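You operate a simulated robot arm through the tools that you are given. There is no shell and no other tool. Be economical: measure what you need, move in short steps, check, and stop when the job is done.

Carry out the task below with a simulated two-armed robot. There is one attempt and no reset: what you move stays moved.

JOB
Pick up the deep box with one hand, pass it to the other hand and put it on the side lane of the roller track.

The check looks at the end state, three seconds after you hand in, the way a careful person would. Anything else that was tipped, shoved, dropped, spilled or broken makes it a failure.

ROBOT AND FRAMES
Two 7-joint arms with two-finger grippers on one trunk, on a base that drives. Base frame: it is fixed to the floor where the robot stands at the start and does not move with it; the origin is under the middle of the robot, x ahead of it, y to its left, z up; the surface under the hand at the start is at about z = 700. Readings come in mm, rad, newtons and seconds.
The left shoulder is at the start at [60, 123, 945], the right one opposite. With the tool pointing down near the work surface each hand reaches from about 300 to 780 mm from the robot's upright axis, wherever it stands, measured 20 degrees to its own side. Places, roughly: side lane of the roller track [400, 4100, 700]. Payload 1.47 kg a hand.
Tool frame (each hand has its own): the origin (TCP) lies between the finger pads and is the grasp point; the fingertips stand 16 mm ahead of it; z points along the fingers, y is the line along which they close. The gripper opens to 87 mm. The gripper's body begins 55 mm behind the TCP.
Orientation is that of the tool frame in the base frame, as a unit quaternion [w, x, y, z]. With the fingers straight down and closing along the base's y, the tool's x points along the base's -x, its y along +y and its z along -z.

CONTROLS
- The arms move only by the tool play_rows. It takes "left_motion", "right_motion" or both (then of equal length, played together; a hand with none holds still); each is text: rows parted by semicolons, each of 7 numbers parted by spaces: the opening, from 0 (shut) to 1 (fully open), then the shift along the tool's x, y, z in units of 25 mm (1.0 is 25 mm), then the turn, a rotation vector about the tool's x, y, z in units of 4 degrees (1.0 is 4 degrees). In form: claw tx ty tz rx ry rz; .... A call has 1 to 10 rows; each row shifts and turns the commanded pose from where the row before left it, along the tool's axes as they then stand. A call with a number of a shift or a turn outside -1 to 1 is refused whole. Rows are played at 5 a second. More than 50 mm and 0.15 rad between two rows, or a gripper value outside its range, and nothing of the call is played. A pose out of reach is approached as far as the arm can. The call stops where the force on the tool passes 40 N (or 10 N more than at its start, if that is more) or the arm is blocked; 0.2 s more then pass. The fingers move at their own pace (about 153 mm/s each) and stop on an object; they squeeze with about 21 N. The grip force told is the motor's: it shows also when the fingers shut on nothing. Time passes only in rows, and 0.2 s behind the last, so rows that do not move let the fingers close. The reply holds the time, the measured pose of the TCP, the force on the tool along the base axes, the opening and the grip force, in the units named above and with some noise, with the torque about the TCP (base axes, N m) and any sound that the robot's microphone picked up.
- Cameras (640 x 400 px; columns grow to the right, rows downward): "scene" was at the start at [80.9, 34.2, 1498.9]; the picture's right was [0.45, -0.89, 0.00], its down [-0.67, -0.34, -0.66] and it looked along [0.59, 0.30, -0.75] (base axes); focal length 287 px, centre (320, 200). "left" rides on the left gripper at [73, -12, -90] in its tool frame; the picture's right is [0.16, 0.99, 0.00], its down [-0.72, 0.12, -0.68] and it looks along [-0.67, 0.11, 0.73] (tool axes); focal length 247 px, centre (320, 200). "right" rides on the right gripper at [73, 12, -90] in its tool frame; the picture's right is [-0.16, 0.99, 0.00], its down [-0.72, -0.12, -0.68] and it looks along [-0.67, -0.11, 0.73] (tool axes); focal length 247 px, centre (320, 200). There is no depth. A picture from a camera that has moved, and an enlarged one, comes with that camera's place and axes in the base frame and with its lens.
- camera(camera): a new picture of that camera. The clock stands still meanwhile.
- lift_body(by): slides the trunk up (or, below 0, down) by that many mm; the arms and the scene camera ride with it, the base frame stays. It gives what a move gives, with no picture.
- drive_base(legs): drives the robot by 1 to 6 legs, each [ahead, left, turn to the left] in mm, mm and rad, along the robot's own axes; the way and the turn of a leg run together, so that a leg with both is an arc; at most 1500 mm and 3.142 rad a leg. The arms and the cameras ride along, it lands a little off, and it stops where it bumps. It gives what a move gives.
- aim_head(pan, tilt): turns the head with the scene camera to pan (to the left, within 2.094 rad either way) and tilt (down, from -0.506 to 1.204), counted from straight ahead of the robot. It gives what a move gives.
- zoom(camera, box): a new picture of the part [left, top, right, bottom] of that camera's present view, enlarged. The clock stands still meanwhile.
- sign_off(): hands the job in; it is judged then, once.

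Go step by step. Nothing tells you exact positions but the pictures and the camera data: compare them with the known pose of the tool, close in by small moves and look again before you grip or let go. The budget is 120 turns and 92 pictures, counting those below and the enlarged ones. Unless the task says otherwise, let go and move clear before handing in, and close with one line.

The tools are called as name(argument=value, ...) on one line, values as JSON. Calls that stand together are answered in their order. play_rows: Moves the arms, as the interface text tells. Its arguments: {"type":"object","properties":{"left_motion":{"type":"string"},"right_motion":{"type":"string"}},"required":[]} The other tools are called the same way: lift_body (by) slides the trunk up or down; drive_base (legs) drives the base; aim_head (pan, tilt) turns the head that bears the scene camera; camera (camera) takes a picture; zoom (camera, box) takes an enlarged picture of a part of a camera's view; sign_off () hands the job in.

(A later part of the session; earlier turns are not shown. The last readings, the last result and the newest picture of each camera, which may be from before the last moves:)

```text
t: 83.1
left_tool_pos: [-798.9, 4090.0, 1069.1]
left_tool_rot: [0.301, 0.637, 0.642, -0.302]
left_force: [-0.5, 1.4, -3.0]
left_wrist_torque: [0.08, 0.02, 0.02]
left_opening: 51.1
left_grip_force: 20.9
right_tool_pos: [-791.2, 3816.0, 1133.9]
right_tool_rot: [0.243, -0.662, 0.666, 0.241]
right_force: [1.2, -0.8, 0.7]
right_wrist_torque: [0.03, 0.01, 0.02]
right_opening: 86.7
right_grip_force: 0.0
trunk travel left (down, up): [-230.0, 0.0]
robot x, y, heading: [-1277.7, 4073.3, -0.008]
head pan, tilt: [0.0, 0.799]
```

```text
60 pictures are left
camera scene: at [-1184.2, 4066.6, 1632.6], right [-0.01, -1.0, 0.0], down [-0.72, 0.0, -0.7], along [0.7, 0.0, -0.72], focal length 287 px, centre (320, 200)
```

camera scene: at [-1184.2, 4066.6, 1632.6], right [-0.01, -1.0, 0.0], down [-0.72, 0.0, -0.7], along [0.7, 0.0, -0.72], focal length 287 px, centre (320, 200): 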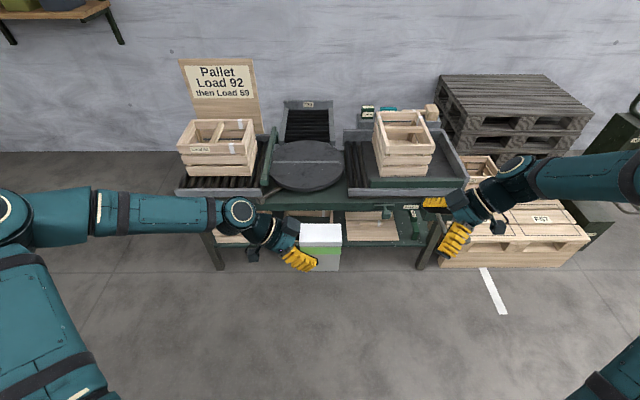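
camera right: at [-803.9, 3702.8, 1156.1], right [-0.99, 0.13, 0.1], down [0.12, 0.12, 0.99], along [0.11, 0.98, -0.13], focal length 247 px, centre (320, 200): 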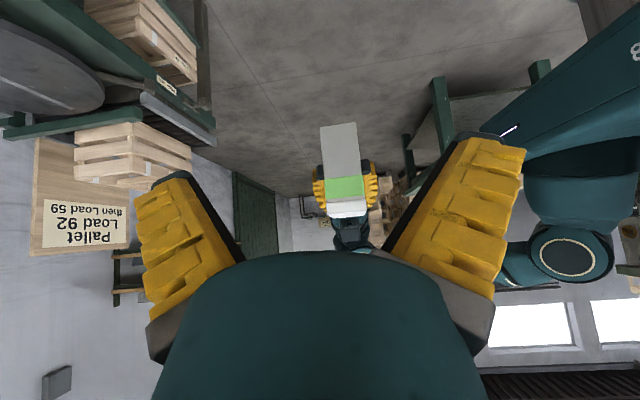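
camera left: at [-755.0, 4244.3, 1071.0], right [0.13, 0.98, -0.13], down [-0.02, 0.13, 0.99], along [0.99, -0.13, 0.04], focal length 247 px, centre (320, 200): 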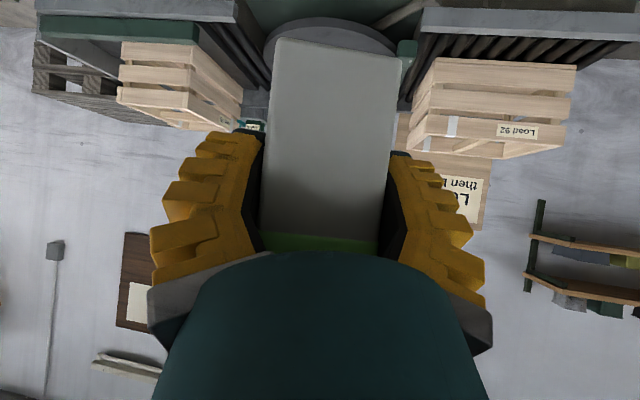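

The lane is visible and empty, and the box is where expected relative to the right hand. I bring the right hand to a pre-grasp pose.

play_rows(right_motion="1 -0.626 0.054 0.643 0 0 0;1 -0.626 0.054 0.643 0 0 0;1 -0.626 0.054 0.643 0 0 0;1 -0.626 0.054 0.643 0 0 0;1 -0.626 0.054 0.643 0 0 0;1 -0.626 0.054 0.643 0 0 0;1 -0.626 0.054 0.643 0 0 0;1 -0.626 0.054 0.643 0 0 0;1 0 0 0 0 0 0")

camera(camera="right")

zoom(camera="scene", box=[240, 190, 400, 290])

```text
t: 85.1
left_tool_pos: [-800.4, 4090.7, 1069.7]
left_tool_rot: [0.301, 0.636, 0.644, -0.301]
left_force: [0.3, -0.1, -3.2]
left_wrist_torque: [0.06, 0.01, 0.01]
left_opening: 51.2
left_grip_force: 21.5
right_tool_pos: [-800.0, 3994.3, 1117.2]
right_tool_rot: [0.243, -0.662, 0.666, 0.241]
right_force: [0.8, -0.5, -0.4]
right_wrist_torque: [-0.01, -0.01, 0.02]
right_opening: 87.0
right_grip_force: 0.0
trunk travel left (down, up): [-230.0, 0.0]
robot x, y, heading: [-1276.1, 4067.0, -0.006]
head pan, tilt: [0.0, 0.799]
```

```text
59 pictures are left
camera right: at [-813.4, 3881.7, 1138.6], right [-0.99, 0.13, 0.1], down [0.12, 0.12, 0.99], along [0.11, 0.98, -0.13], focal length 247 px, centre (320, 200)
```

right: 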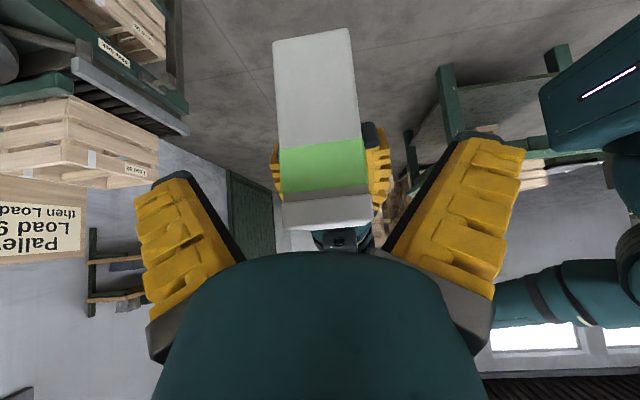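

```text
4.00 times, centred on (320, 240) of scene
camera zoom: at [-1184.4, 4066.2, 1632.5], right [-0.01, -1.0, 0.0], down [-0.72, 0.0, -0.7], along [0.7, 0.0, -0.72], focal length 1148 px, centre (320, 40)
```

zoom: 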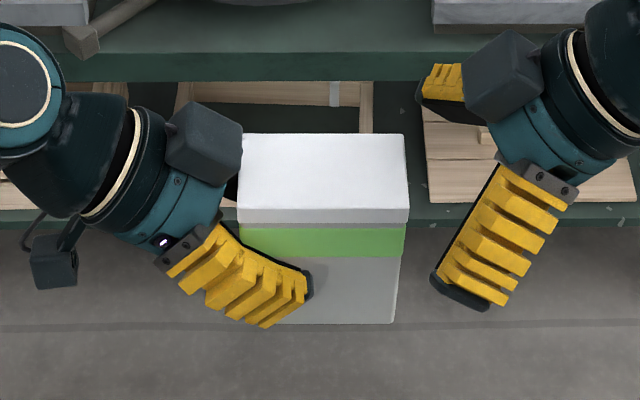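

The box is about 92 mm long, so its free end is at y ≈ 4018. To keep the block on top of the right hand clear of the lid, I flatten the right hand to 40° like the left and stay slightly back.

play_rows(right_motion="1 0.64 0.06 -0.54 0 0 0;1 0 0 0 0 -1 0;1 0 0 0 0 -1 0;1 0 0 0 0 -0.5 0;1 0 0 0 0 0 0")

camera(camera="right")

```text
t: 86.3
left_tool_pos: [-799.4, 4090.7, 1069.4]
left_tool_rot: [0.301, 0.636, 0.643, -0.302]
left_force: [1.1, 0.3, -2.0]
left_wrist_torque: [0.08, 0.01, 0.0]
left_opening: 51.3
left_grip_force: 20.8
right_tool_pos: [-802.6, 3974.1, 1116.4]
right_tool_rot: [0.3, -0.639, 0.643, 0.298]
right_force: [-0.2, 0.3, 0.2]
right_wrist_torque: [-0.03, -0.01, 0.02]
right_opening: 86.9
right_grip_force: 0.1
trunk travel left (down, up): [-230.0, 0.0]
robot x, y, heading: [-1275.0, 4067.4, -0.007]
head pan, tilt: [0.0, 0.799]
```

```text
57 pictures are left
camera right: at [-816.3, 3858.8, 1118.3], right [-0.99, 0.11, 0.12], down [0.11, -0.06, 0.99], along [0.11, 0.99, 0.04], focal length 247 px, centre (320, 200)
```

right: 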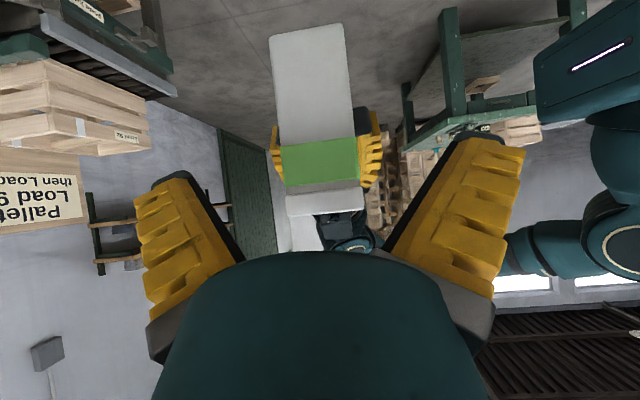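

Aligned within a millimetre or two. I advance the right hand along its fingers.

play_rows(right_motion="1 -0.026 0 0.8 0 0 0;1 -0.026 0 0.8 0 0 0;1 -0.026 0 0.8 0 0 0;1 -0.026 0 0.65 0 0 0;1 0 0 0 0 0 0")

zoom(camera="scene", box=[240, 190, 400, 290])

camera(camera="right")

```text
t: 87.5
left_tool_pos: [-800.1, 4089.8, 1070.2]
left_tool_rot: [0.301, 0.636, 0.643, -0.302]
left_force: [-0.8, -0.8, -3.5]
left_wrist_torque: [0.08, 0.01, -0.01]
left_opening: 51.0
left_grip_force: 20.9
right_tool_pos: [-803.4, 4034.4, 1069.0]
right_tool_rot: [0.301, -0.639, 0.643, 0.297]
right_force: [0.5, -0.3, 0.6]
right_wrist_torque: [0.01, -0.04, -0.01]
right_opening: 87.0
right_grip_force: 0.0
trunk travel left (down, up): [-230.0, 0.0]
robot x, y, heading: [-1277.2, 4069.8, -0.006]
head pan, tilt: [0.0, 0.799]
```

```text
4.00 times, centred on (320, 240) of scene
camera zoom: at [-1184.5, 4066.4, 1632.5], right [-0.01, -1.0, 0.0], down [-0.72, 0.0, -0.7], along [0.7, 0.0, -0.72], focal length 1148 px, centre (320, 40)
```

zoom: 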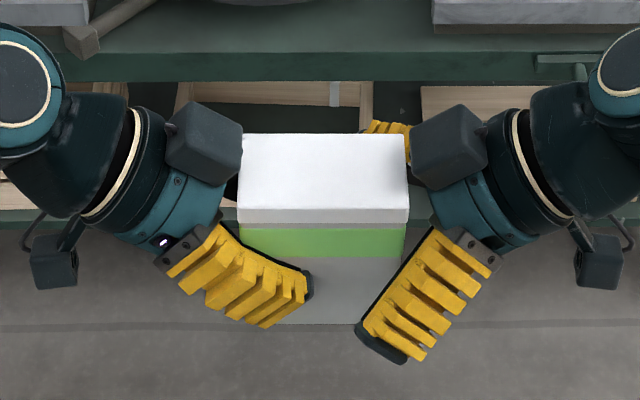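

```text
55 pictures are left
camera right: at [-816.5, 3918.8, 1071.8], right [-0.99, 0.11, 0.12], down [0.11, -0.06, 0.99], along [0.11, 0.99, 0.04], focal length 247 px, centre (320, 200)
```

right: 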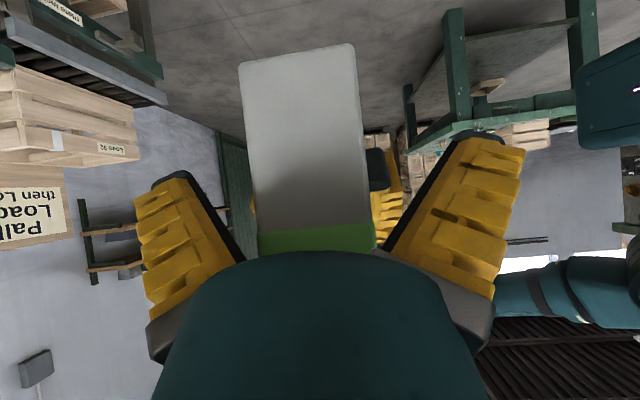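

Both hands straddle the box with room. I close the right fingers.

play_rows(right_motion="1 0 -0.1 0 0 0 0;0.65 0 0 0 0 0 0;0.5 0 0 0 0 0 0;0.3 0 0 0 0 0 0;0 0 0 0 0 0 0;0 0 0 0 0 0 0;0 0 0 0 0 0 0")

zoom(camera="scene", box=[240, 190, 400, 290])

```text
t: 89.1
left_tool_pos: [-800.1, 4089.4, 1070.1]
left_tool_rot: [0.3, 0.638, 0.642, -0.303]
left_force: [-8.1, -4.2, 2.4]
left_wrist_torque: [-0.12, -0.14, -0.28]
left_opening: 51.6
left_grip_force: 20.7
right_tool_pos: [-800.0, 4033.7, 1070.6]
right_tool_rot: [0.3, -0.639, 0.642, 0.298]
right_force: [8.9, 4.1, -3.3]
right_wrist_torque: [-0.1, 0.09, -0.22]
right_opening: 51.7
right_grip_force: 21.1
trunk travel left (down, up): [-230.0, 0.0]
robot x, y, heading: [-1275.9, 4067.9, -0.003]
head pan, tilt: [0.0, 0.799]
```

```text
4.00 times, centred on (320, 240) of scene
camera zoom: at [-1184.2, 4066.6, 1632.5], right [-0.01, -1.0, 0.0], down [-0.72, 0.0, -0.7], along [0.7, 0.0, -0.72], focal length 1148 px, centre (320, 40)
```

zoom: 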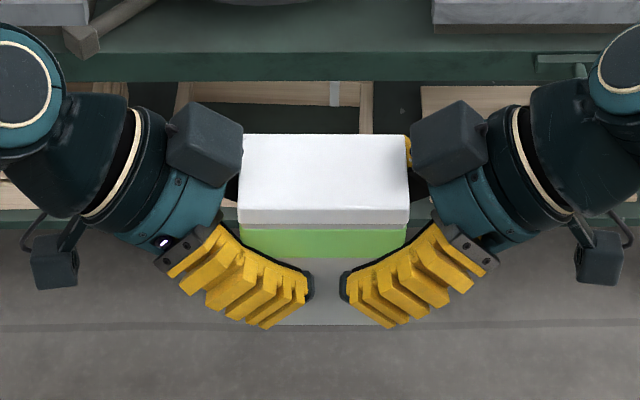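

Both hands hold the box firmly. Now I open the left hand and withdraw it along its fingers.

play_rows(left_motion="0.7 0 0 0 0 0 0;1 0 0 0 0 0 0;1 0 0 0 0 0 0")

zoom(camera="scene", box=[240, 190, 400, 290])

```text
t: 89.9
left_tool_pos: [-798.9, 4089.7, 1068.9]
left_tool_rot: [0.301, 0.636, 0.643, -0.302]
left_force: [0.9, 0.3, 0.0]
left_wrist_torque: [0.03, 0.01, 0.03]
left_opening: 87.0
left_grip_force: 0.0
right_tool_pos: [-800.3, 4033.4, 1070.0]
right_tool_rot: [0.3, -0.639, 0.643, 0.297]
right_force: [-1.0, -0.2, -0.3]
right_wrist_torque: [-0.11, -0.01, -0.01]
right_opening: 51.2
right_grip_force: 21.1
trunk travel left (down, up): [-230.0, 0.0]
robot x, y, heading: [-1276.5, 4069.4, -0.001]
head pan, tilt: [0.0, 0.799]
```

```text
4.00 times, centred on (320, 240) of scene
camera zoom: at [-1184.3, 4066.6, 1632.5], right [-0.01, -1.0, 0.0], down [-0.72, 0.0, -0.7], along [0.7, 0.0, -0.72], focal length 1148 px, centre (320, 40)
```

zoom: 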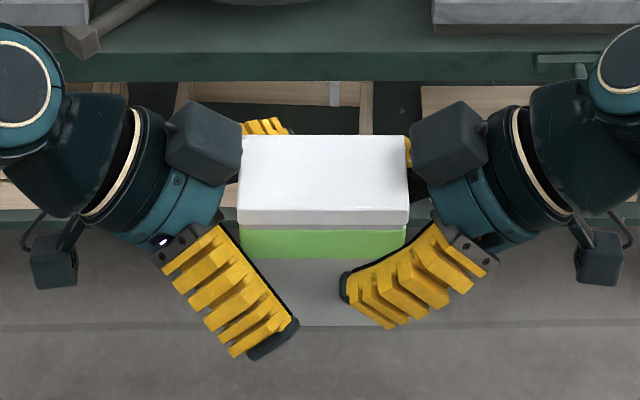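

play_rows(left_motion="1 0 0 -0.5 0 0 0;1 0 0 -1 0 0 0;1 0 0 -1 0 0 0;1 0 0 -1 0 0 0;1 0 0 -1 0 0 0;1 0 0 -1 0 0 0;1 0 0 0 0 0 0")

camera(camera="scene")

camera(camera="right")

```text
t: 91.5
left_tool_pos: [-799.3, 4196.1, 1157.1]
left_tool_rot: [0.301, 0.636, 0.642, -0.303]
left_force: [0.2, 0.5, -0.6]
left_wrist_torque: [-0.01, -0.01, 0.01]
left_opening: 87.1
left_grip_force: 0.2
right_tool_pos: [-800.6, 4033.8, 1069.6]
right_tool_rot: [0.3, -0.639, 0.642, 0.298]
right_force: [0.1, 0.4, 0.1]
right_wrist_torque: [-0.11, 0.0, -0.02]
right_opening: 51.0
right_grip_force: 20.8
trunk travel left (down, up): [-230.0, 0.0]
robot x, y, heading: [-1276.0, 4067.7, -0.002]
head pan, tilt: [0.0, 0.799]
```

```text
52 pictures are left
camera scene: at [-1183.9, 4066.3, 1632.5], right [-0.01, -1.0, 0.0], down [-0.72, 0.0, -0.7], along [0.7, 0.0, -0.72], focal length 287 px, centre (320, 200)
```

scene: 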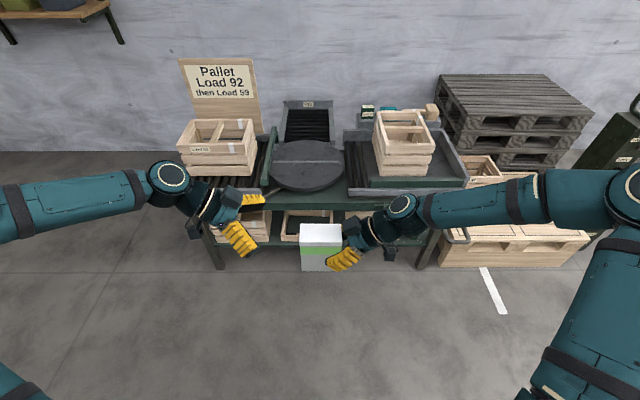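

```text
51 pictures are left
camera right: at [-813.7, 3918.3, 1071.5], right [-0.99, 0.11, 0.12], down [0.11, -0.06, 0.99], along [0.11, 0.99, 0.04], focal length 247 px, centre (320, 200)
```

right: 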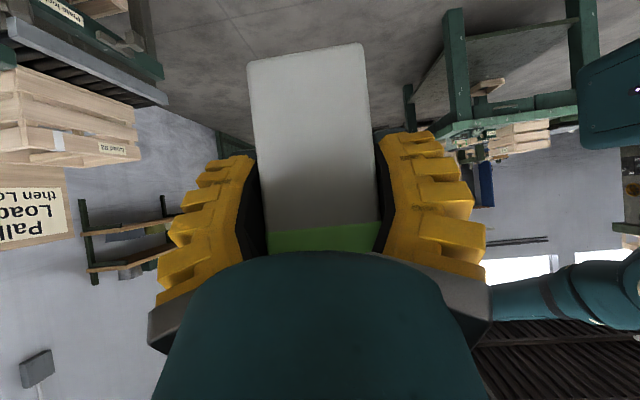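

The right hand now holds the box alone. I study the lane and the track's near edge.

zoom(camera="scene", box=[250, 85, 378, 165])

zoom(camera="scene", box=[160, 90, 480, 290])

```text
5.00 times, centred on (314, 125) of scene
camera zoom: at [-1183.9, 4066.3, 1632.5], right [-0.01, -1.0, 0.0], down [-0.72, 0.0, -0.7], along [0.7, 0.0, -0.72], focal length 1435 px, centre (350, 575)
```

zoom: 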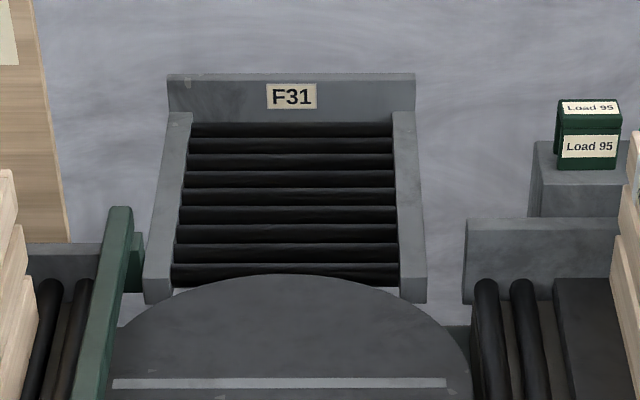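

```text
2.00 times, centred on (320, 190) of scene
camera zoom: at [-1183.9, 4066.3, 1632.5], right [-0.01, -1.0, 0.0], down [-0.72, 0.0, -0.7], along [0.7, 0.0, -0.72], focal length 574 px, centre (320, 220)
```

zoom: 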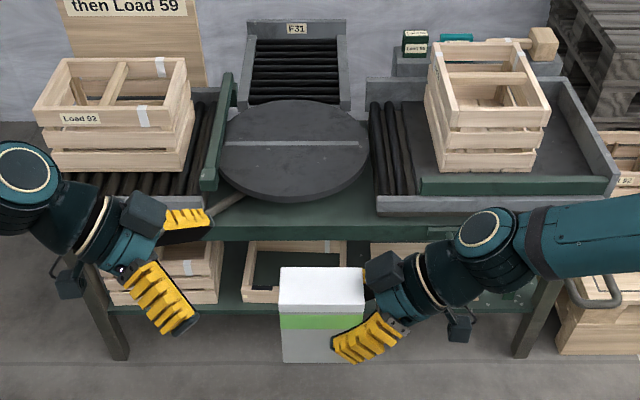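

The lane's rollers span x ≈ 180–550, y ≈ 4005–4255, pitch ~41 mm. I'll reach in from the west with the right hand pointing +x. First I shift both hands outward, then turn the right hand forward.

play_rows(left_motion="1 0 -1 0 0 0 0;1 0 -1 0 0 0 0;1 0 -1 0 0 0 0;1 0 -1 0 0 0 0;1 0 -1 0 0 0 0;1 0 -1 0 0 0 0", right_motion="0 0.38 0 -0.46 0 0 0;0 0.38 0 -0.46 0 0 0;0 0.38 0 -0.46 0 0 0;0 0.38 0 -0.46 0 0 0;0 0.38 0 -0.46 0 0 0;0 0.38 0 -0.46 0 0 0")

play_rows(right_motion="0 0 0 0 0.766 0 0.643;0 0 0 0 0.766 0 0.643;0 0 0 0 0.766 0 0.643;0 0 0 0 0.766 0 0.643;0 0 0 0 0.766 0 0.643;0 0 0 0 0.766 0 0.643;0 0 0 0 0.766 0 0.643;0 0 0 0 0.766 0 0.643;0 0 0 0 0.766 0 0.643;0 0 0 0 0.766 0 0.643")

play_rows(right_motion="0 0 0 0 0.766 0 0.643;0 0 0 0 0.766 0 0.643;0 0 0 0 0.766 0 0.643;0 0 0 0 0.766 0 0.643;0 0 0 0 0.766 0 0.643;0 0 0 0 0.766 0 0.643;0 0 0 0 0.766 0 0.643;0 0 0 0 0.766 0 0.643;0 0 0 0 0.766 0 0.643;0 0 0 0 0.766 0 0.643")

play_rows(right_motion="0 0 0 0 0.766 0 0.643;0 0 0 0 0.766 0 0.643;0 0 0 0 0.383 0 0.32;0 0 0 0 0 0 0")

camera(camera="scene")

```text
t: 92.9
left_tool_pos: [-951.4, 4196.5, 1158.2]
left_tool_rot: [0.3, 0.636, 0.643, -0.301]
left_force: [0.1, 1.3, 0.6]
left_wrist_torque: [0.04, -0.01, 0.03]
left_opening: 86.9
left_grip_force: 0.1
right_tool_pos: [-800.2, 3944.4, 1069.4]
right_tool_rot: [0.301, -0.638, 0.643, 0.297]
right_force: [0.0, -0.1, 0.6]
right_wrist_torque: [-0.08, -0.05, 0.0]
right_opening: 51.2
right_grip_force: 20.6
trunk travel left (down, up): [-230.0, 0.0]
robot x, y, heading: [-1275.7, 4068.8, -0.002]
head pan, tilt: [0.0, 0.799]
```

```text
t: 95.1
left_tool_pos: [-950.0, 4196.4, 1156.3]
left_tool_rot: [0.302, 0.636, 0.643, -0.302]
left_force: [-0.7, -0.1, 0.3]
left_wrist_torque: [0.01, -0.01, 0.0]
left_opening: 87.2
left_grip_force: 0.1
right_tool_pos: [-801.4, 3945.3, 1071.0]
right_tool_rot: [0.384, -0.38, 0.823, 0.177]
right_force: [-0.1, 0.8, -0.4]
right_wrist_torque: [-0.08, 0.06, 0.02]
right_opening: 51.1
right_grip_force: 21.2
trunk travel left (down, up): [-230.0, 0.0]
robot x, y, heading: [-1271.4, 4068.9, -0.001]
head pan, tilt: [0.0, 0.799]
```

```text
t: 97.3
left_tool_pos: [-950.8, 4195.8, 1157.5]
left_tool_rot: [0.301, 0.636, 0.643, -0.302]
left_force: [-0.2, -0.3, 0.0]
left_wrist_torque: [0.02, -0.01, 0.01]
left_opening: 86.7
left_grip_force: 0.0
right_tool_pos: [-799.6, 3944.5, 1070.2]
right_tool_rot: [0.421, -0.075, 0.903, 0.035]
right_force: [-0.7, -0.6, 0.8]
right_wrist_torque: [-0.04, 0.09, -0.03]
right_opening: 51.0
right_grip_force: 21.2
trunk travel left (down, up): [-230.0, 0.0]
robot x, y, heading: [-1275.9, 4068.9, -0.004]
head pan, tilt: [0.0, 0.799]
```

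```text
t: 98.3
left_tool_pos: [-950.8, 4197.3, 1157.3]
left_tool_rot: [0.3, 0.637, 0.643, -0.301]
left_force: [-0.1, 0.7, -0.7]
left_wrist_torque: [0.02, 0.0, -0.03]
left_opening: 87.0
left_grip_force: 0.1
right_tool_pos: [-801.3, 3943.0, 1070.5]
right_tool_rot: [0.423, 0.002, 0.906, 0.0]
right_force: [0.1, 0.0, 0.0]
right_wrist_torque: [-0.03, 0.1, 0.0]
right_opening: 51.0
right_grip_force: 21.5
trunk travel left (down, up): [-230.0, 0.0]
robot x, y, heading: [-1277.5, 4068.5, -0.007]
head pan, tilt: [0.0, 0.799]
```

```text
48 pictures are left
camera scene: at [-1184.2, 4066.4, 1632.5], right [-0.01, -1.0, 0.0], down [-0.72, 0.0, -0.7], along [0.7, 0.0, -0.72], focal length 287 px, centre (320, 200)
```

scene: 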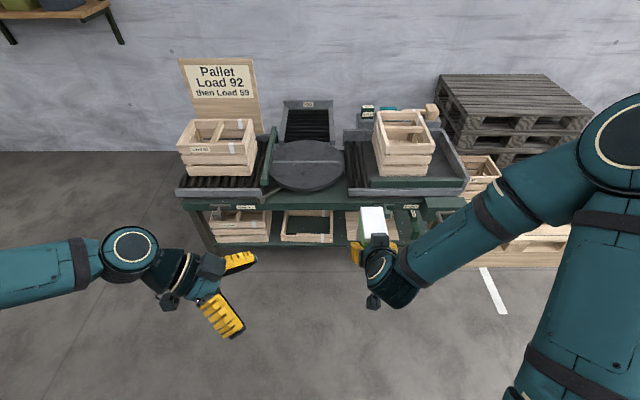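

Now I align the right hand with the lane (robot to y ≈ 4255) and drive forward to just short of the track.

drive_base(legs=[[0, 187, 0.005], [500, 0, 0]])

aim_head(pan=0.0, tilt=1.1)

camera(camera="scene")

```text
t: 103.1
left_tool_pos: [-454.8, 4394.7, 1156.3]
left_tool_rot: [0.303, 0.632, 0.647, -0.301]
left_force: [-0.2, -0.3, 0.7]
left_wrist_torque: [-0.04, 0.04, -0.02]
left_opening: 87.0
left_grip_force: 0.1
right_tool_pos: [-302.5, 4143.3, 1071.2]
right_tool_rot: [0.422, -0.003, 0.906, 0.002]
right_force: [0.2, 0.3, -0.4]
right_wrist_torque: [-0.03, 0.12, 0.02]
right_opening: 51.1
right_grip_force: 21.4
trunk travel left (down, up): [-230.0, 0.0]
robot x, y, heading: [-779.4, 4264.4, 0.006]
head pan, tilt: [0.0, 0.799]
```

```text
t: 103.9
left_tool_pos: [-456.4, 4395.4, 1156.1]
left_tool_rot: [0.303, 0.632, 0.647, -0.3]
left_force: [-1.0, 0.7, 0.4]
left_wrist_torque: [0.01, 0.03, -0.04]
left_opening: 86.9
left_grip_force: 0.2
right_tool_pos: [-303.1, 4144.3, 1071.4]
right_tool_rot: [0.423, -0.004, 0.906, 0.003]
right_force: [0.2, -0.2, 0.0]
right_wrist_torque: [-0.01, 0.12, 0.03]
right_opening: 51.2
right_grip_force: 20.7
trunk travel left (down, up): [-230.0, 0.0]
robot x, y, heading: [-777.0, 4261.1, 0.008]
head pan, tilt: [0.0, 1.1]
```

```text
47 pictures are left
camera scene: at [-705.6, 4261.5, 1610.8], right [0.01, -1.0, 0.0], down [-0.89, -0.01, -0.45], along [0.45, 0.0, -0.89], focal length 287 px, centre (320, 200)
```

scene: 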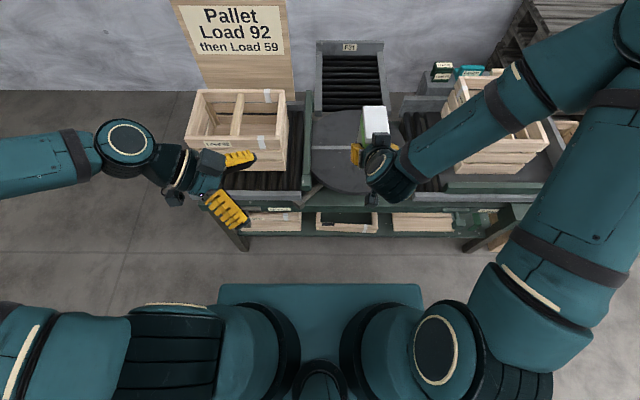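

Base front still has ~220 mm to the track edge; the lane centre is at y ≈ 4127. I edge forward 140 mm.

drive_base(legs=[[140, -14, -0.008]])

camera(camera="scene")

camera(camera="right")

```text
t: 105.3
left_tool_pos: [-318.7, 4377.6, 1156.7]
left_tool_rot: [0.3, 0.635, 0.645, -0.302]
left_force: [0.5, -0.1, 0.1]
left_wrist_torque: [-0.03, 0.03, -0.02]
left_opening: 86.8
left_grip_force: 0.0
right_tool_pos: [-166.9, 4126.7, 1069.9]
right_tool_rot: [0.423, 0.0, 0.906, 0.001]
right_force: [-0.1, 0.0, -3.9]
right_wrist_torque: [0.04, 0.09, 0.02]
right_opening: 51.3
right_grip_force: 20.5
trunk travel left (down, up): [-230.0, 0.0]
robot x, y, heading: [-645.8, 4246.5, -0.003]
head pan, tilt: [0.0, 1.1]
```

```text
46 pictures are left
camera scene: at [-567.8, 4247.2, 1610.7], right [0.0, -1.0, 0.0], down [-0.89, 0.0, -0.45], along [0.45, 0.0, -0.89], focal length 287 px, centre (320, 200)
```

scene: 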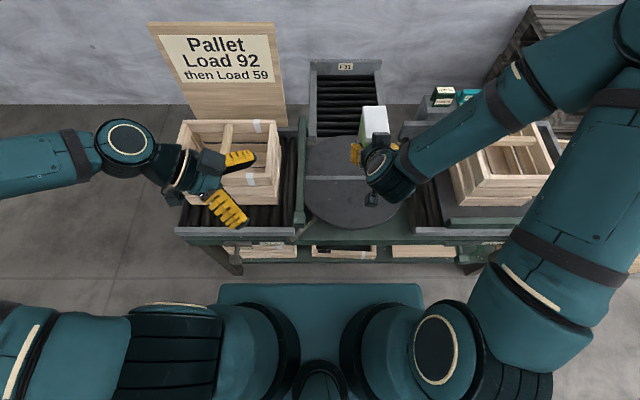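

```text
45 pictures are left
camera right: at [-283.5, 4138.6, 1072.1], right [0.1, 0.99, 0.12], down [-0.06, -0.12, 0.99], along [0.99, -0.11, 0.04], focal length 247 px, centre (320, 200)
```

right: 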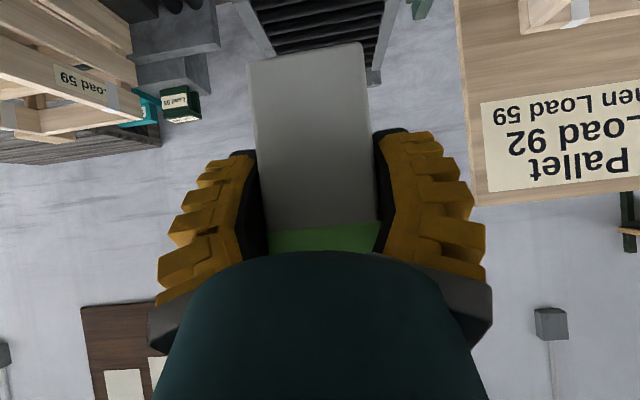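

Clear so far. I edge 40 mm closer and extend the right arm forward at this height.

drive_base(legs=[[40, 0, 0.003]])

play_rows(right_motion="0 -0.643 0 0.766 0 0 0;0 -0.643 0 0.766 0 0 0;0 -0.643 0 0.766 0 0 0;0 -0.643 0 0.766 0 0 0;0 -0.643 0 0.766 0 0 0;0 -0.643 0 0.766 0 0 0;0 -0.643 0 0.766 0 0 0;0 -0.643 0 0.766 0 0 0;0 -0.643 0 0.766 0 0 0;0 -0.643 0 0.766 0 0 0")

camera(camera="scene")

```text
t: 106.1
left_tool_pos: [-279.5, 4379.3, 1157.0]
left_tool_rot: [0.302, 0.633, 0.645, -0.302]
left_force: [0.6, 1.0, 0.8]
left_wrist_torque: [0.02, 0.05, -0.02]
left_opening: 87.1
left_grip_force: 0.0
right_tool_pos: [-127.1, 4127.9, 1070.4]
right_tool_rot: [0.421, -0.001, 0.907, 0.001]
right_force: [-0.2, 0.2, -1.9]
right_wrist_torque: [-0.01, 0.1, 0.0]
right_opening: 51.1
right_grip_force: 21.1
trunk travel left (down, up): [-230.0, 0.0]
robot x, y, heading: [-605.4, 4246.7, -0.0]
head pan, tilt: [0.0, 1.1]
```

```text
t: 108.3
left_tool_pos: [-279.8, 4379.8, 1156.5]
left_tool_rot: [0.302, 0.634, 0.645, -0.301]
left_force: [0.1, -0.5, 1.0]
left_wrist_torque: [0.0, 0.04, -0.02]
left_opening: 87.1
left_grip_force: 0.0
right_tool_pos: [122.6, 4128.1, 1070.3]
right_tool_rot: [0.423, -0.001, 0.906, 0.001]
right_force: [-0.3, -0.7, -3.0]
right_wrist_torque: [0.02, 0.09, 0.02]
right_opening: 51.0
right_grip_force: 20.9
trunk travel left (down, up): [-230.0, 0.0]
robot x, y, heading: [-605.2, 4251.5, 0.003]
head pan, tilt: [0.0, 1.1]
```

```text
44 pictures are left
camera scene: at [-529.7, 4248.0, 1610.7], right [0.0, -1.0, 0.0], down [-0.89, 0.0, -0.45], along [0.45, 0.0, -0.89], focal length 287 px, centre (320, 200)
```

scene: 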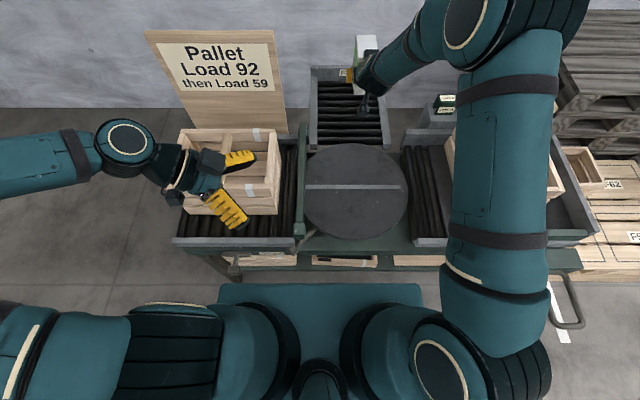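

The elbow swings out above the right crate, so I keep the trunk high and extend further, which straightens the arm.

play_rows(right_motion="0 -0.643 0 0.766 0 0 0;0 -0.643 0 0.766 0 0 0;0 -0.643 0 0.766 0 0 0;0 -0.643 0 0.766 0 0 0;0 -0.643 0 0.766 0 0 0;0 -0.643 0 0.766 0 0 0;0 0 0 0 0 0 0")

aim_head(pan=0.0, tilt=0.8)

camera(camera="scene")

camera(camera="left")

```text
t: 109.9
left_tool_pos: [-281.2, 4379.6, 1157.4]
left_tool_rot: [0.302, 0.635, 0.644, -0.302]
left_force: [-0.3, -0.4, -1.0]
left_wrist_torque: [-0.02, 0.01, 0.03]
left_opening: 87.1
left_grip_force: 0.0
right_tool_pos: [270.3, 4129.3, 1073.1]
right_tool_rot: [0.422, -0.001, 0.907, 0.001]
right_force: [-0.6, 0.7, -2.3]
right_wrist_torque: [-0.02, 0.11, -0.02]
right_opening: 50.8
right_grip_force: 20.9
trunk travel left (down, up): [-230.0, 0.0]
robot x, y, heading: [-605.6, 4245.4, 0.007]
head pan, tilt: [0.0, 1.1]
```

```text
t: 110.7
left_tool_pos: [-280.2, 4379.6, 1156.6]
left_tool_rot: [0.301, 0.634, 0.646, -0.301]
left_force: [-0.1, 0.3, -0.3]
left_wrist_torque: [0.02, 0.01, -0.03]
left_opening: 86.9
left_grip_force: 0.1
right_tool_pos: [270.6, 4128.5, 1071.8]
right_tool_rot: [0.422, -0.001, 0.907, 0.001]
right_force: [0.2, 0.4, -2.6]
right_wrist_torque: [-0.01, 0.1, -0.05]
right_opening: 50.8
right_grip_force: 21.2
trunk travel left (down, up): [-230.0, 0.0]
robot x, y, heading: [-600.3, 4250.9, 0.003]
head pan, tilt: [0.0, 0.799]
```

```text
43 pictures are left
camera scene: at [-512.9, 4247.6, 1632.4], right [0.0, -1.0, 0.0], down [-0.72, 0.0, -0.7], along [0.7, 0.0, -0.72], focal length 287 px, centre (320, 200)
```

scene: 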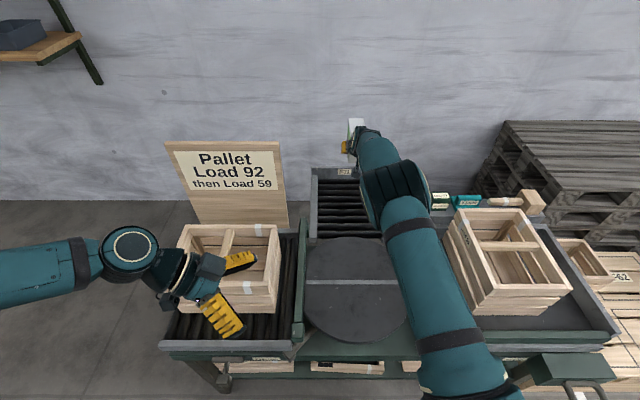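

```text
42 pictures are left
camera left: at [-292.4, 4494.1, 1158.8], right [0.99, 0.11, -0.13], down [0.12, 0.07, 0.99], along [0.12, -0.99, 0.05], focal length 247 px, centre (320, 200)
```

left: 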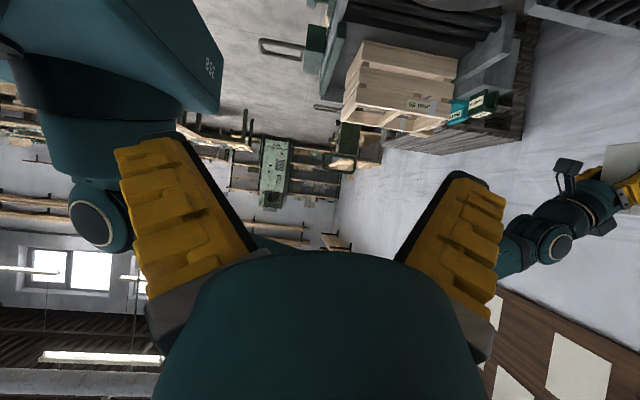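

The arm is straight, well above everything. I lower the trunk 150 mm and check.

lift_body(by=-150)

camera(camera="scene")

camera(camera="right")

camera(camera="left")

```text
t: 112.5
left_tool_pos: [-280.4, 4379.3, 1008.0]
left_tool_rot: [0.301, 0.634, 0.645, -0.301]
left_force: [0.1, 0.2, -0.8]
left_wrist_torque: [-0.01, 0.04, 0.02]
left_opening: 87.3
left_grip_force: 0.0
right_tool_pos: [269.9, 4128.8, 923.4]
right_tool_rot: [0.423, -0.001, 0.906, 0.001]
right_force: [0.7, -0.7, -3.0]
right_wrist_torque: [0.03, 0.11, 0.0]
right_opening: 50.7
right_grip_force: 20.8
trunk travel left (down, up): [-80.0, 150.0]
robot x, y, heading: [-606.0, 4246.6, 0.002]
head pan, tilt: [0.0, 0.799]
```

```text
41 pictures are left
camera scene: at [-513.2, 4247.5, 1482.7], right [0.0, -1.0, 0.0], down [-0.72, 0.0, -0.7], along [0.7, 0.0, -0.72], focal length 287 px, centre (320, 200)
```

scene: 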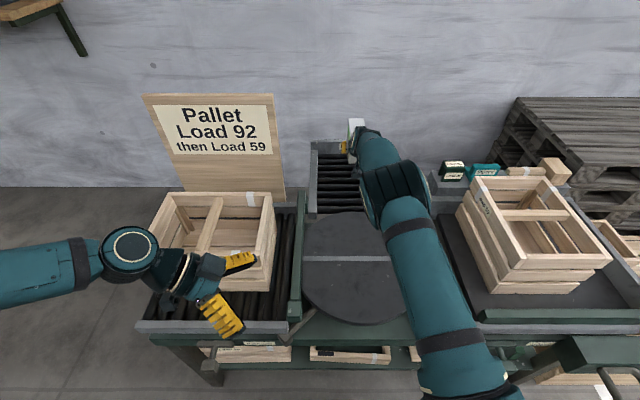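

```text
40 pictures are left
camera right: at [154.0, 4140.8, 924.6], right [0.1, 0.99, 0.12], down [-0.06, -0.12, 0.99], along [0.99, -0.1, 0.04], focal length 247 px, centre (320, 200)
```

right: 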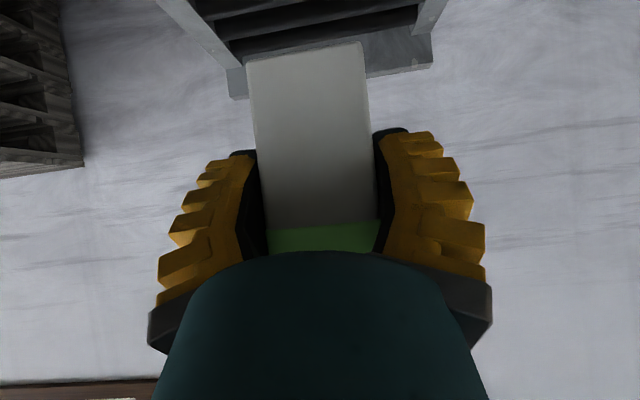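

```text
39 pictures are left
camera left: at [-292.6, 4494.0, 1009.0], right [0.99, 0.11, -0.13], down [0.12, 0.07, 0.99], along [0.12, -0.99, 0.05], focal length 247 px, centre (320, 200)
```

left: 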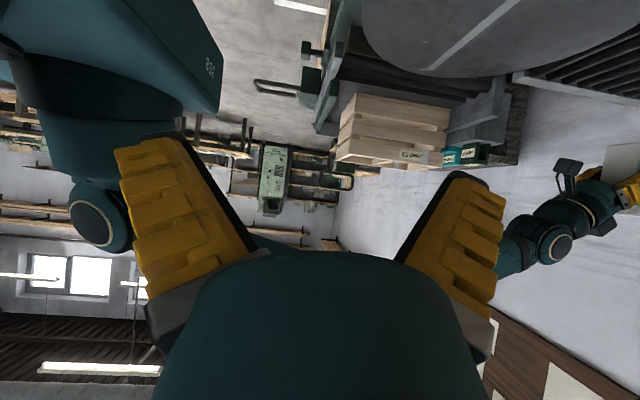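

Lane centre y ≈ 4130, rollers z ≈ 700–705, end plate at x ≈ 555; the box stands above the middle of the lane. I lower the remaining trunk travel and look again.

lift_body(by=-75)

play_rows(right_motion="0 0.766 0 0.643 0 0 0;0 0.766 0 0.643 0 0 0;0 0 0 0 0 0 0")

camera(camera="scene")

camera(camera="right")

camera(camera="left")

```text
t: 113.6
left_tool_pos: [-281.8, 4379.6, 932.2]
left_tool_rot: [0.301, 0.634, 0.645, -0.301]
left_force: [0.1, 0.5, 0.2]
left_wrist_torque: [-0.01, -0.01, -0.02]
left_opening: 87.0
left_grip_force: 0.1
right_tool_pos: [270.6, 4127.8, 848.8]
right_tool_rot: [0.422, -0.001, 0.906, 0.001]
right_force: [0.2, 0.2, -2.8]
right_wrist_torque: [-0.02, 0.1, -0.03]
right_opening: 50.7
right_grip_force: 21.4
trunk travel left (down, up): [-5.0, 225.0]
robot x, y, heading: [-606.8, 4247.6, 0.005]
head pan, tilt: [0.0, 0.799]
```

```text
t: 114.4
left_tool_pos: [-281.3, 4379.0, 932.5]
left_tool_rot: [0.302, 0.634, 0.646, -0.301]
left_force: [0.0, 0.0, 0.3]
left_wrist_torque: [0.02, 0.0, -0.03]
left_opening: 86.8
left_grip_force: 0.1
right_tool_pos: [269.8, 4129.7, 796.9]
right_tool_rot: [0.423, -0.001, 0.906, 0.0]
right_force: [-0.6, -0.1, -2.7]
right_wrist_torque: [0.02, 0.07, -0.02]
right_opening: 51.1
right_grip_force: 21.1
trunk travel left (down, up): [-5.0, 225.0]
robot x, y, heading: [-606.8, 4243.0, 0.005]
head pan, tilt: [0.0, 0.799]
```

```text
38 pictures are left
camera scene: at [-513.1, 4247.6, 1407.5], right [0.0, -1.0, 0.0], down [-0.72, 0.0, -0.7], along [0.7, 0.0, -0.72], focal length 287 px, centre (320, 200)
```

scene: 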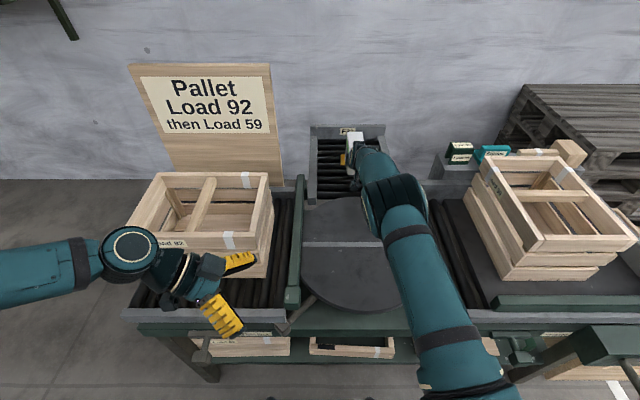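

```text
37 pictures are left
camera right: at [154.0, 4141.7, 799.1], right [0.1, 0.99, 0.12], down [-0.06, -0.12, 0.99], along [0.99, -0.11, 0.04], focal length 247 px, centre (320, 200)
```

right: 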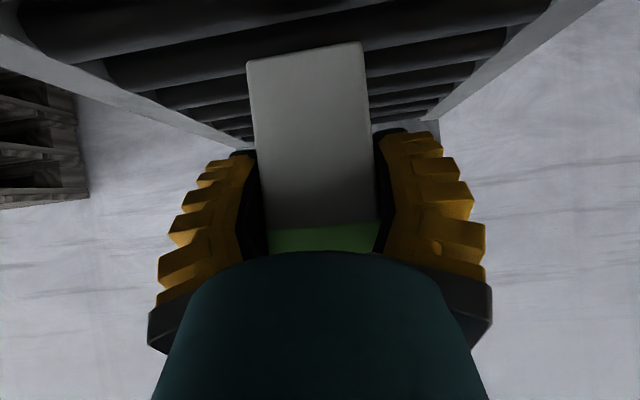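

```text
36 pictures are left
camera left: at [-292.6, 4494.1, 933.8], right [0.99, 0.11, -0.13], down [0.12, 0.07, 0.99], along [0.12, -0.99, 0.05], focal length 247 px, centre (320, 200)
```

left: 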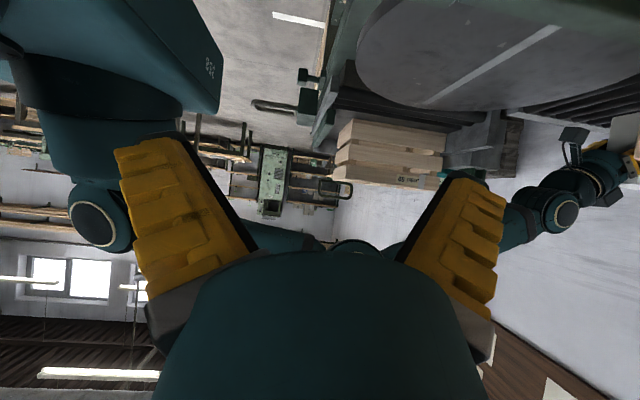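

Clear between the rails; box bottom is ≈ 40 mm above the rollers. I lower in small steps, watching the force.

play_rows(right_motion="0 0.4 0 0.335 0 0 0;0 0.4 0 0.335 0 0 0;0 0 0 0 0 0 0")

play_rows(right_motion="0 0.1 0 0.083 0 0 0;0 0.1 0 0.083 0 0 0;0 0 0 0 0 0 0")

zoom(camera="scene", box=[290, 110, 450, 210])

```text
t: 115.2
left_tool_pos: [-281.7, 4379.8, 932.5]
left_tool_rot: [0.302, 0.634, 0.645, -0.3]
left_force: [0.6, 0.5, 0.0]
left_wrist_torque: [0.04, -0.05, -0.01]
left_opening: 86.9
left_grip_force: 0.1
right_tool_pos: [270.3, 4129.4, 774.9]
right_tool_rot: [0.426, -0.002, 0.905, 0.002]
right_force: [2.7, 0.5, 9.2]
right_wrist_torque: [-0.27, 0.12, 0.04]
right_opening: 51.2
right_grip_force: 20.6
trunk travel left (down, up): [-5.0, 225.0]
robot x, y, heading: [-603.8, 4244.4, 0.001]
head pan, tilt: [0.0, 0.799]
```

```text
t: 116.0
left_tool_pos: [-281.2, 4378.6, 933.0]
left_tool_rot: [0.303, 0.634, 0.645, -0.3]
left_force: [-0.3, 0.7, -0.3]
left_wrist_torque: [-0.02, 0.0, 0.01]
left_opening: 87.1
left_grip_force: 0.1
right_tool_pos: [270.1, 4129.2, 767.4]
right_tool_rot: [0.424, -0.001, 0.906, 0.001]
right_force: [0.6, 0.9, 17.7]
right_wrist_torque: [-0.02, -0.03, 0.04]
right_opening: 50.7
right_grip_force: 21.3
trunk travel left (down, up): [-5.0, 225.0]
robot x, y, heading: [-604.7, 4248.4, 0.004]
head pan, tilt: [0.0, 0.799]
```

```text
4.00 times, centred on (370, 160) of scene
camera zoom: at [-515.3, 4248.0, 1407.7], right [0.0, -1.0, 0.0], down [-0.72, 0.0, -0.7], along [0.7, 0.0, -0.72], focal length 1148 px, centre (120, 360)
```

zoom: 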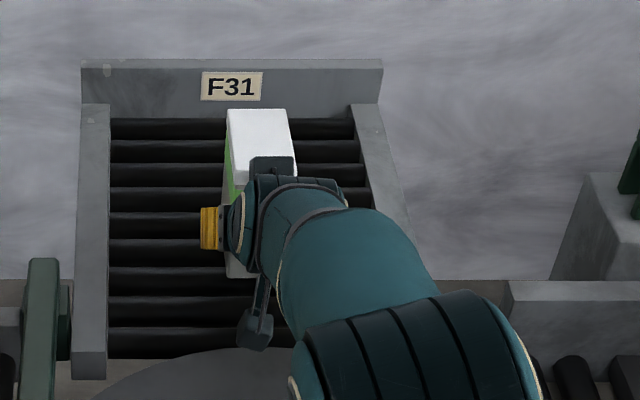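

The box has met the rollers (force 18 N up, no torque). I check it from the wrist camera before letting go.

camera(camera="right")

```text
34 pictures are left
camera right: at [153.2, 4141.4, 769.2], right [0.1, 0.99, 0.12], down [-0.06, -0.12, 0.99], along [0.99, -0.1, 0.05], focal length 247 px, centre (320, 200)
```

right: 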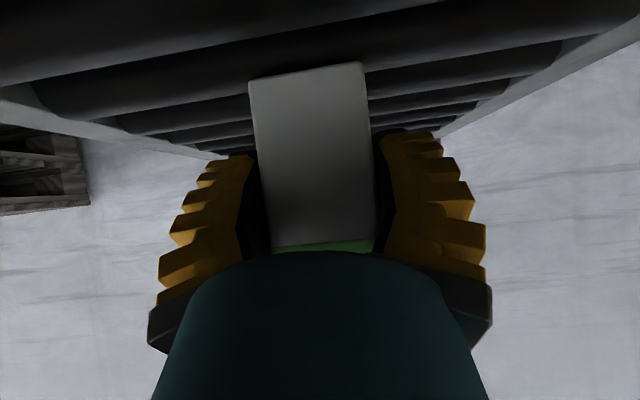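

The box slid about 9 mm up in the fingers, so rollers are at z ≈ 720 and it stands on them. I relieve the pressure a little, then open gradually.

play_rows(right_motion="0 -0.1 0 -0.083 0 0 0;0 0 0 0 0 0 0")

```text
t: 116.6
left_tool_pos: [-281.5, 4378.3, 933.1]
left_tool_rot: [0.301, 0.635, 0.645, -0.301]
left_force: [-0.2, -0.4, -0.8]
left_wrist_torque: [0.04, 0.0, 0.0]
left_opening: 86.9
left_grip_force: 0.1
right_tool_pos: [268.5, 4129.4, 768.4]
right_tool_rot: [0.422, -0.001, 0.907, 0.001]
right_force: [2.9, 0.0, 5.9]
right_wrist_torque: [-0.02, -0.37, 0.05]
right_opening: 50.3
right_grip_force: 21.3
trunk travel left (down, up): [-5.0, 225.0]
robot x, y, heading: [-603.6, 4246.5, -0.0]
head pan, tilt: [0.0, 0.799]
```

play_rows(right_motion="0.62 0 0 0 0 0 0;0.68 0 0 0 0 0 0;0.76 0 0 0 0 0 0;0.88 0 0 0 0 0 0;1 0 0 0 0 0 0;1 0 0 0 0 0 0")

camera(camera="right")

zoom(camera="scene", box=[290, 110, 450, 210])

```text
t: 118.0
left_tool_pos: [-281.8, 4379.7, 931.6]
left_tool_rot: [0.302, 0.634, 0.645, -0.301]
left_force: [-0.3, -0.3, 0.2]
left_wrist_torque: [-0.02, -0.02, -0.02]
left_opening: 87.1
left_grip_force: 0.1
right_tool_pos: [270.1, 4129.2, 768.3]
right_tool_rot: [0.423, -0.002, 0.906, 0.001]
right_force: [-0.4, -0.2, -0.2]
right_wrist_torque: [0.01, 0.01, 0.01]
right_opening: 87.1
right_grip_force: 0.1
trunk travel left (down, up): [-5.0, 225.0]
robot x, y, heading: [-604.4, 4252.8, -0.001]
head pan, tilt: [0.0, 0.799]
```

```text
33 pictures are left
camera right: at [153.7, 4141.4, 770.6], right [0.1, 0.99, 0.12], down [-0.06, -0.12, 0.99], along [0.99, -0.11, 0.04], focal length 247 px, centre (320, 200)
```

right: 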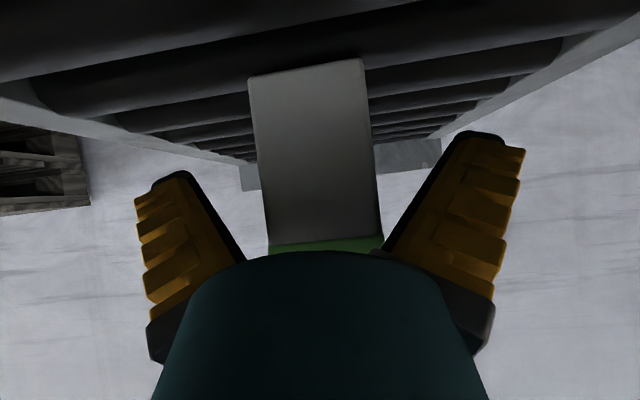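

```text
4.00 times, centred on (370, 160) of scene
camera zoom: at [-513.3, 4247.6, 1407.5], right [0.0, -1.0, 0.0], down [-0.72, 0.0, -0.7], along [0.7, 0.0, -0.72], focal length 1148 px, centre (120, 360)
```

zoom: 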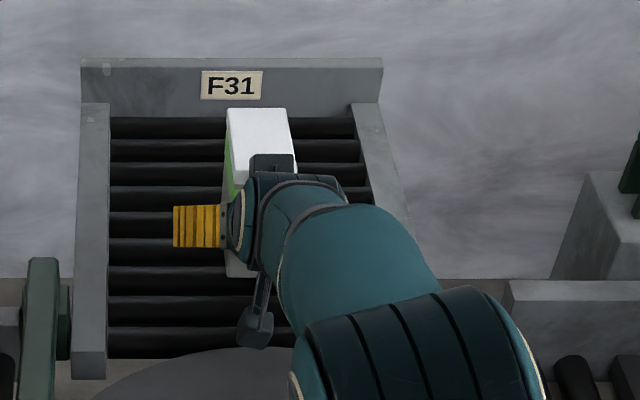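

The box stands freely. I withdraw the hand slowly along its fingers.

play_rows(right_motion="1 0 0 -0.3 0 0 0;1 0 0 -0.5 0 0 0;1 0 0 -0.8 0 0 0;1 0 0 -1 0 0 0;1 0 0 -1 0 0 0;1 0 0 -1 0 0 0;1 0 0 -1 0 0 0;1 -0.3 0 -1 0 0 0;1 -0.3 0 -1 0 0 0;1 0 0 0 0 0 0")

zoom(camera="scene", box=[290, 110, 450, 210])

camera(camera="right")

```text
t: 120.2
left_tool_pos: [-280.3, 4379.6, 932.1]
left_tool_rot: [0.302, 0.634, 0.646, -0.301]
left_force: [0.3, -0.5, 0.6]
left_wrist_torque: [-0.02, -0.03, -0.04]
left_opening: 87.1
left_grip_force: 0.0
right_tool_pos: [133.7, 4128.8, 902.7]
right_tool_rot: [0.423, -0.001, 0.906, 0.001]
right_force: [-0.6, -0.4, 0.6]
right_wrist_torque: [0.01, 0.02, -0.01]
right_opening: 86.8
right_grip_force: 0.1
trunk travel left (down, up): [-5.0, 225.0]
robot x, y, heading: [-608.5, 4247.1, -0.002]
head pan, tilt: [0.0, 0.799]
```

```text
4.00 times, centred on (370, 160) of scene
camera zoom: at [-513.2, 4247.6, 1407.5], right [0.0, -1.0, 0.0], down [-0.72, 0.0, -0.7], along [0.7, 0.0, -0.72], focal length 1148 px, centre (120, 360)
```

zoom: 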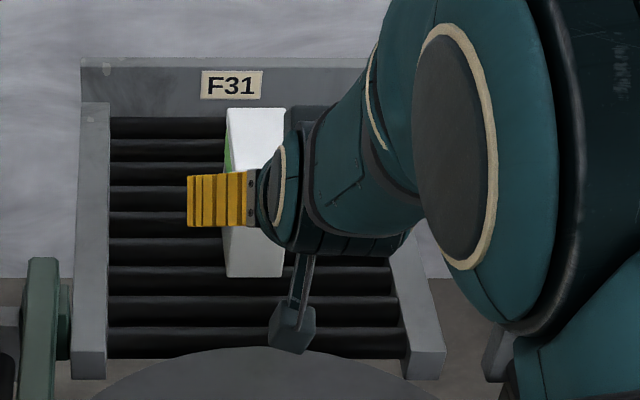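

```text
30 pictures are left
camera right: at [17.7, 4140.3, 904.2], right [0.1, 0.99, 0.12], down [-0.06, -0.12, 0.99], along [0.99, -0.1, 0.04], focal length 247 px, centre (320, 200)
```

right: 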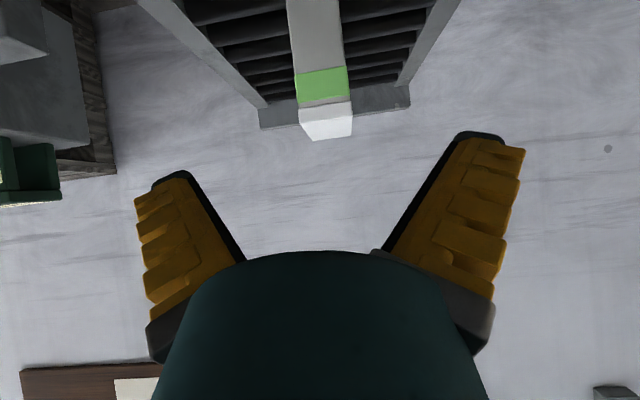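

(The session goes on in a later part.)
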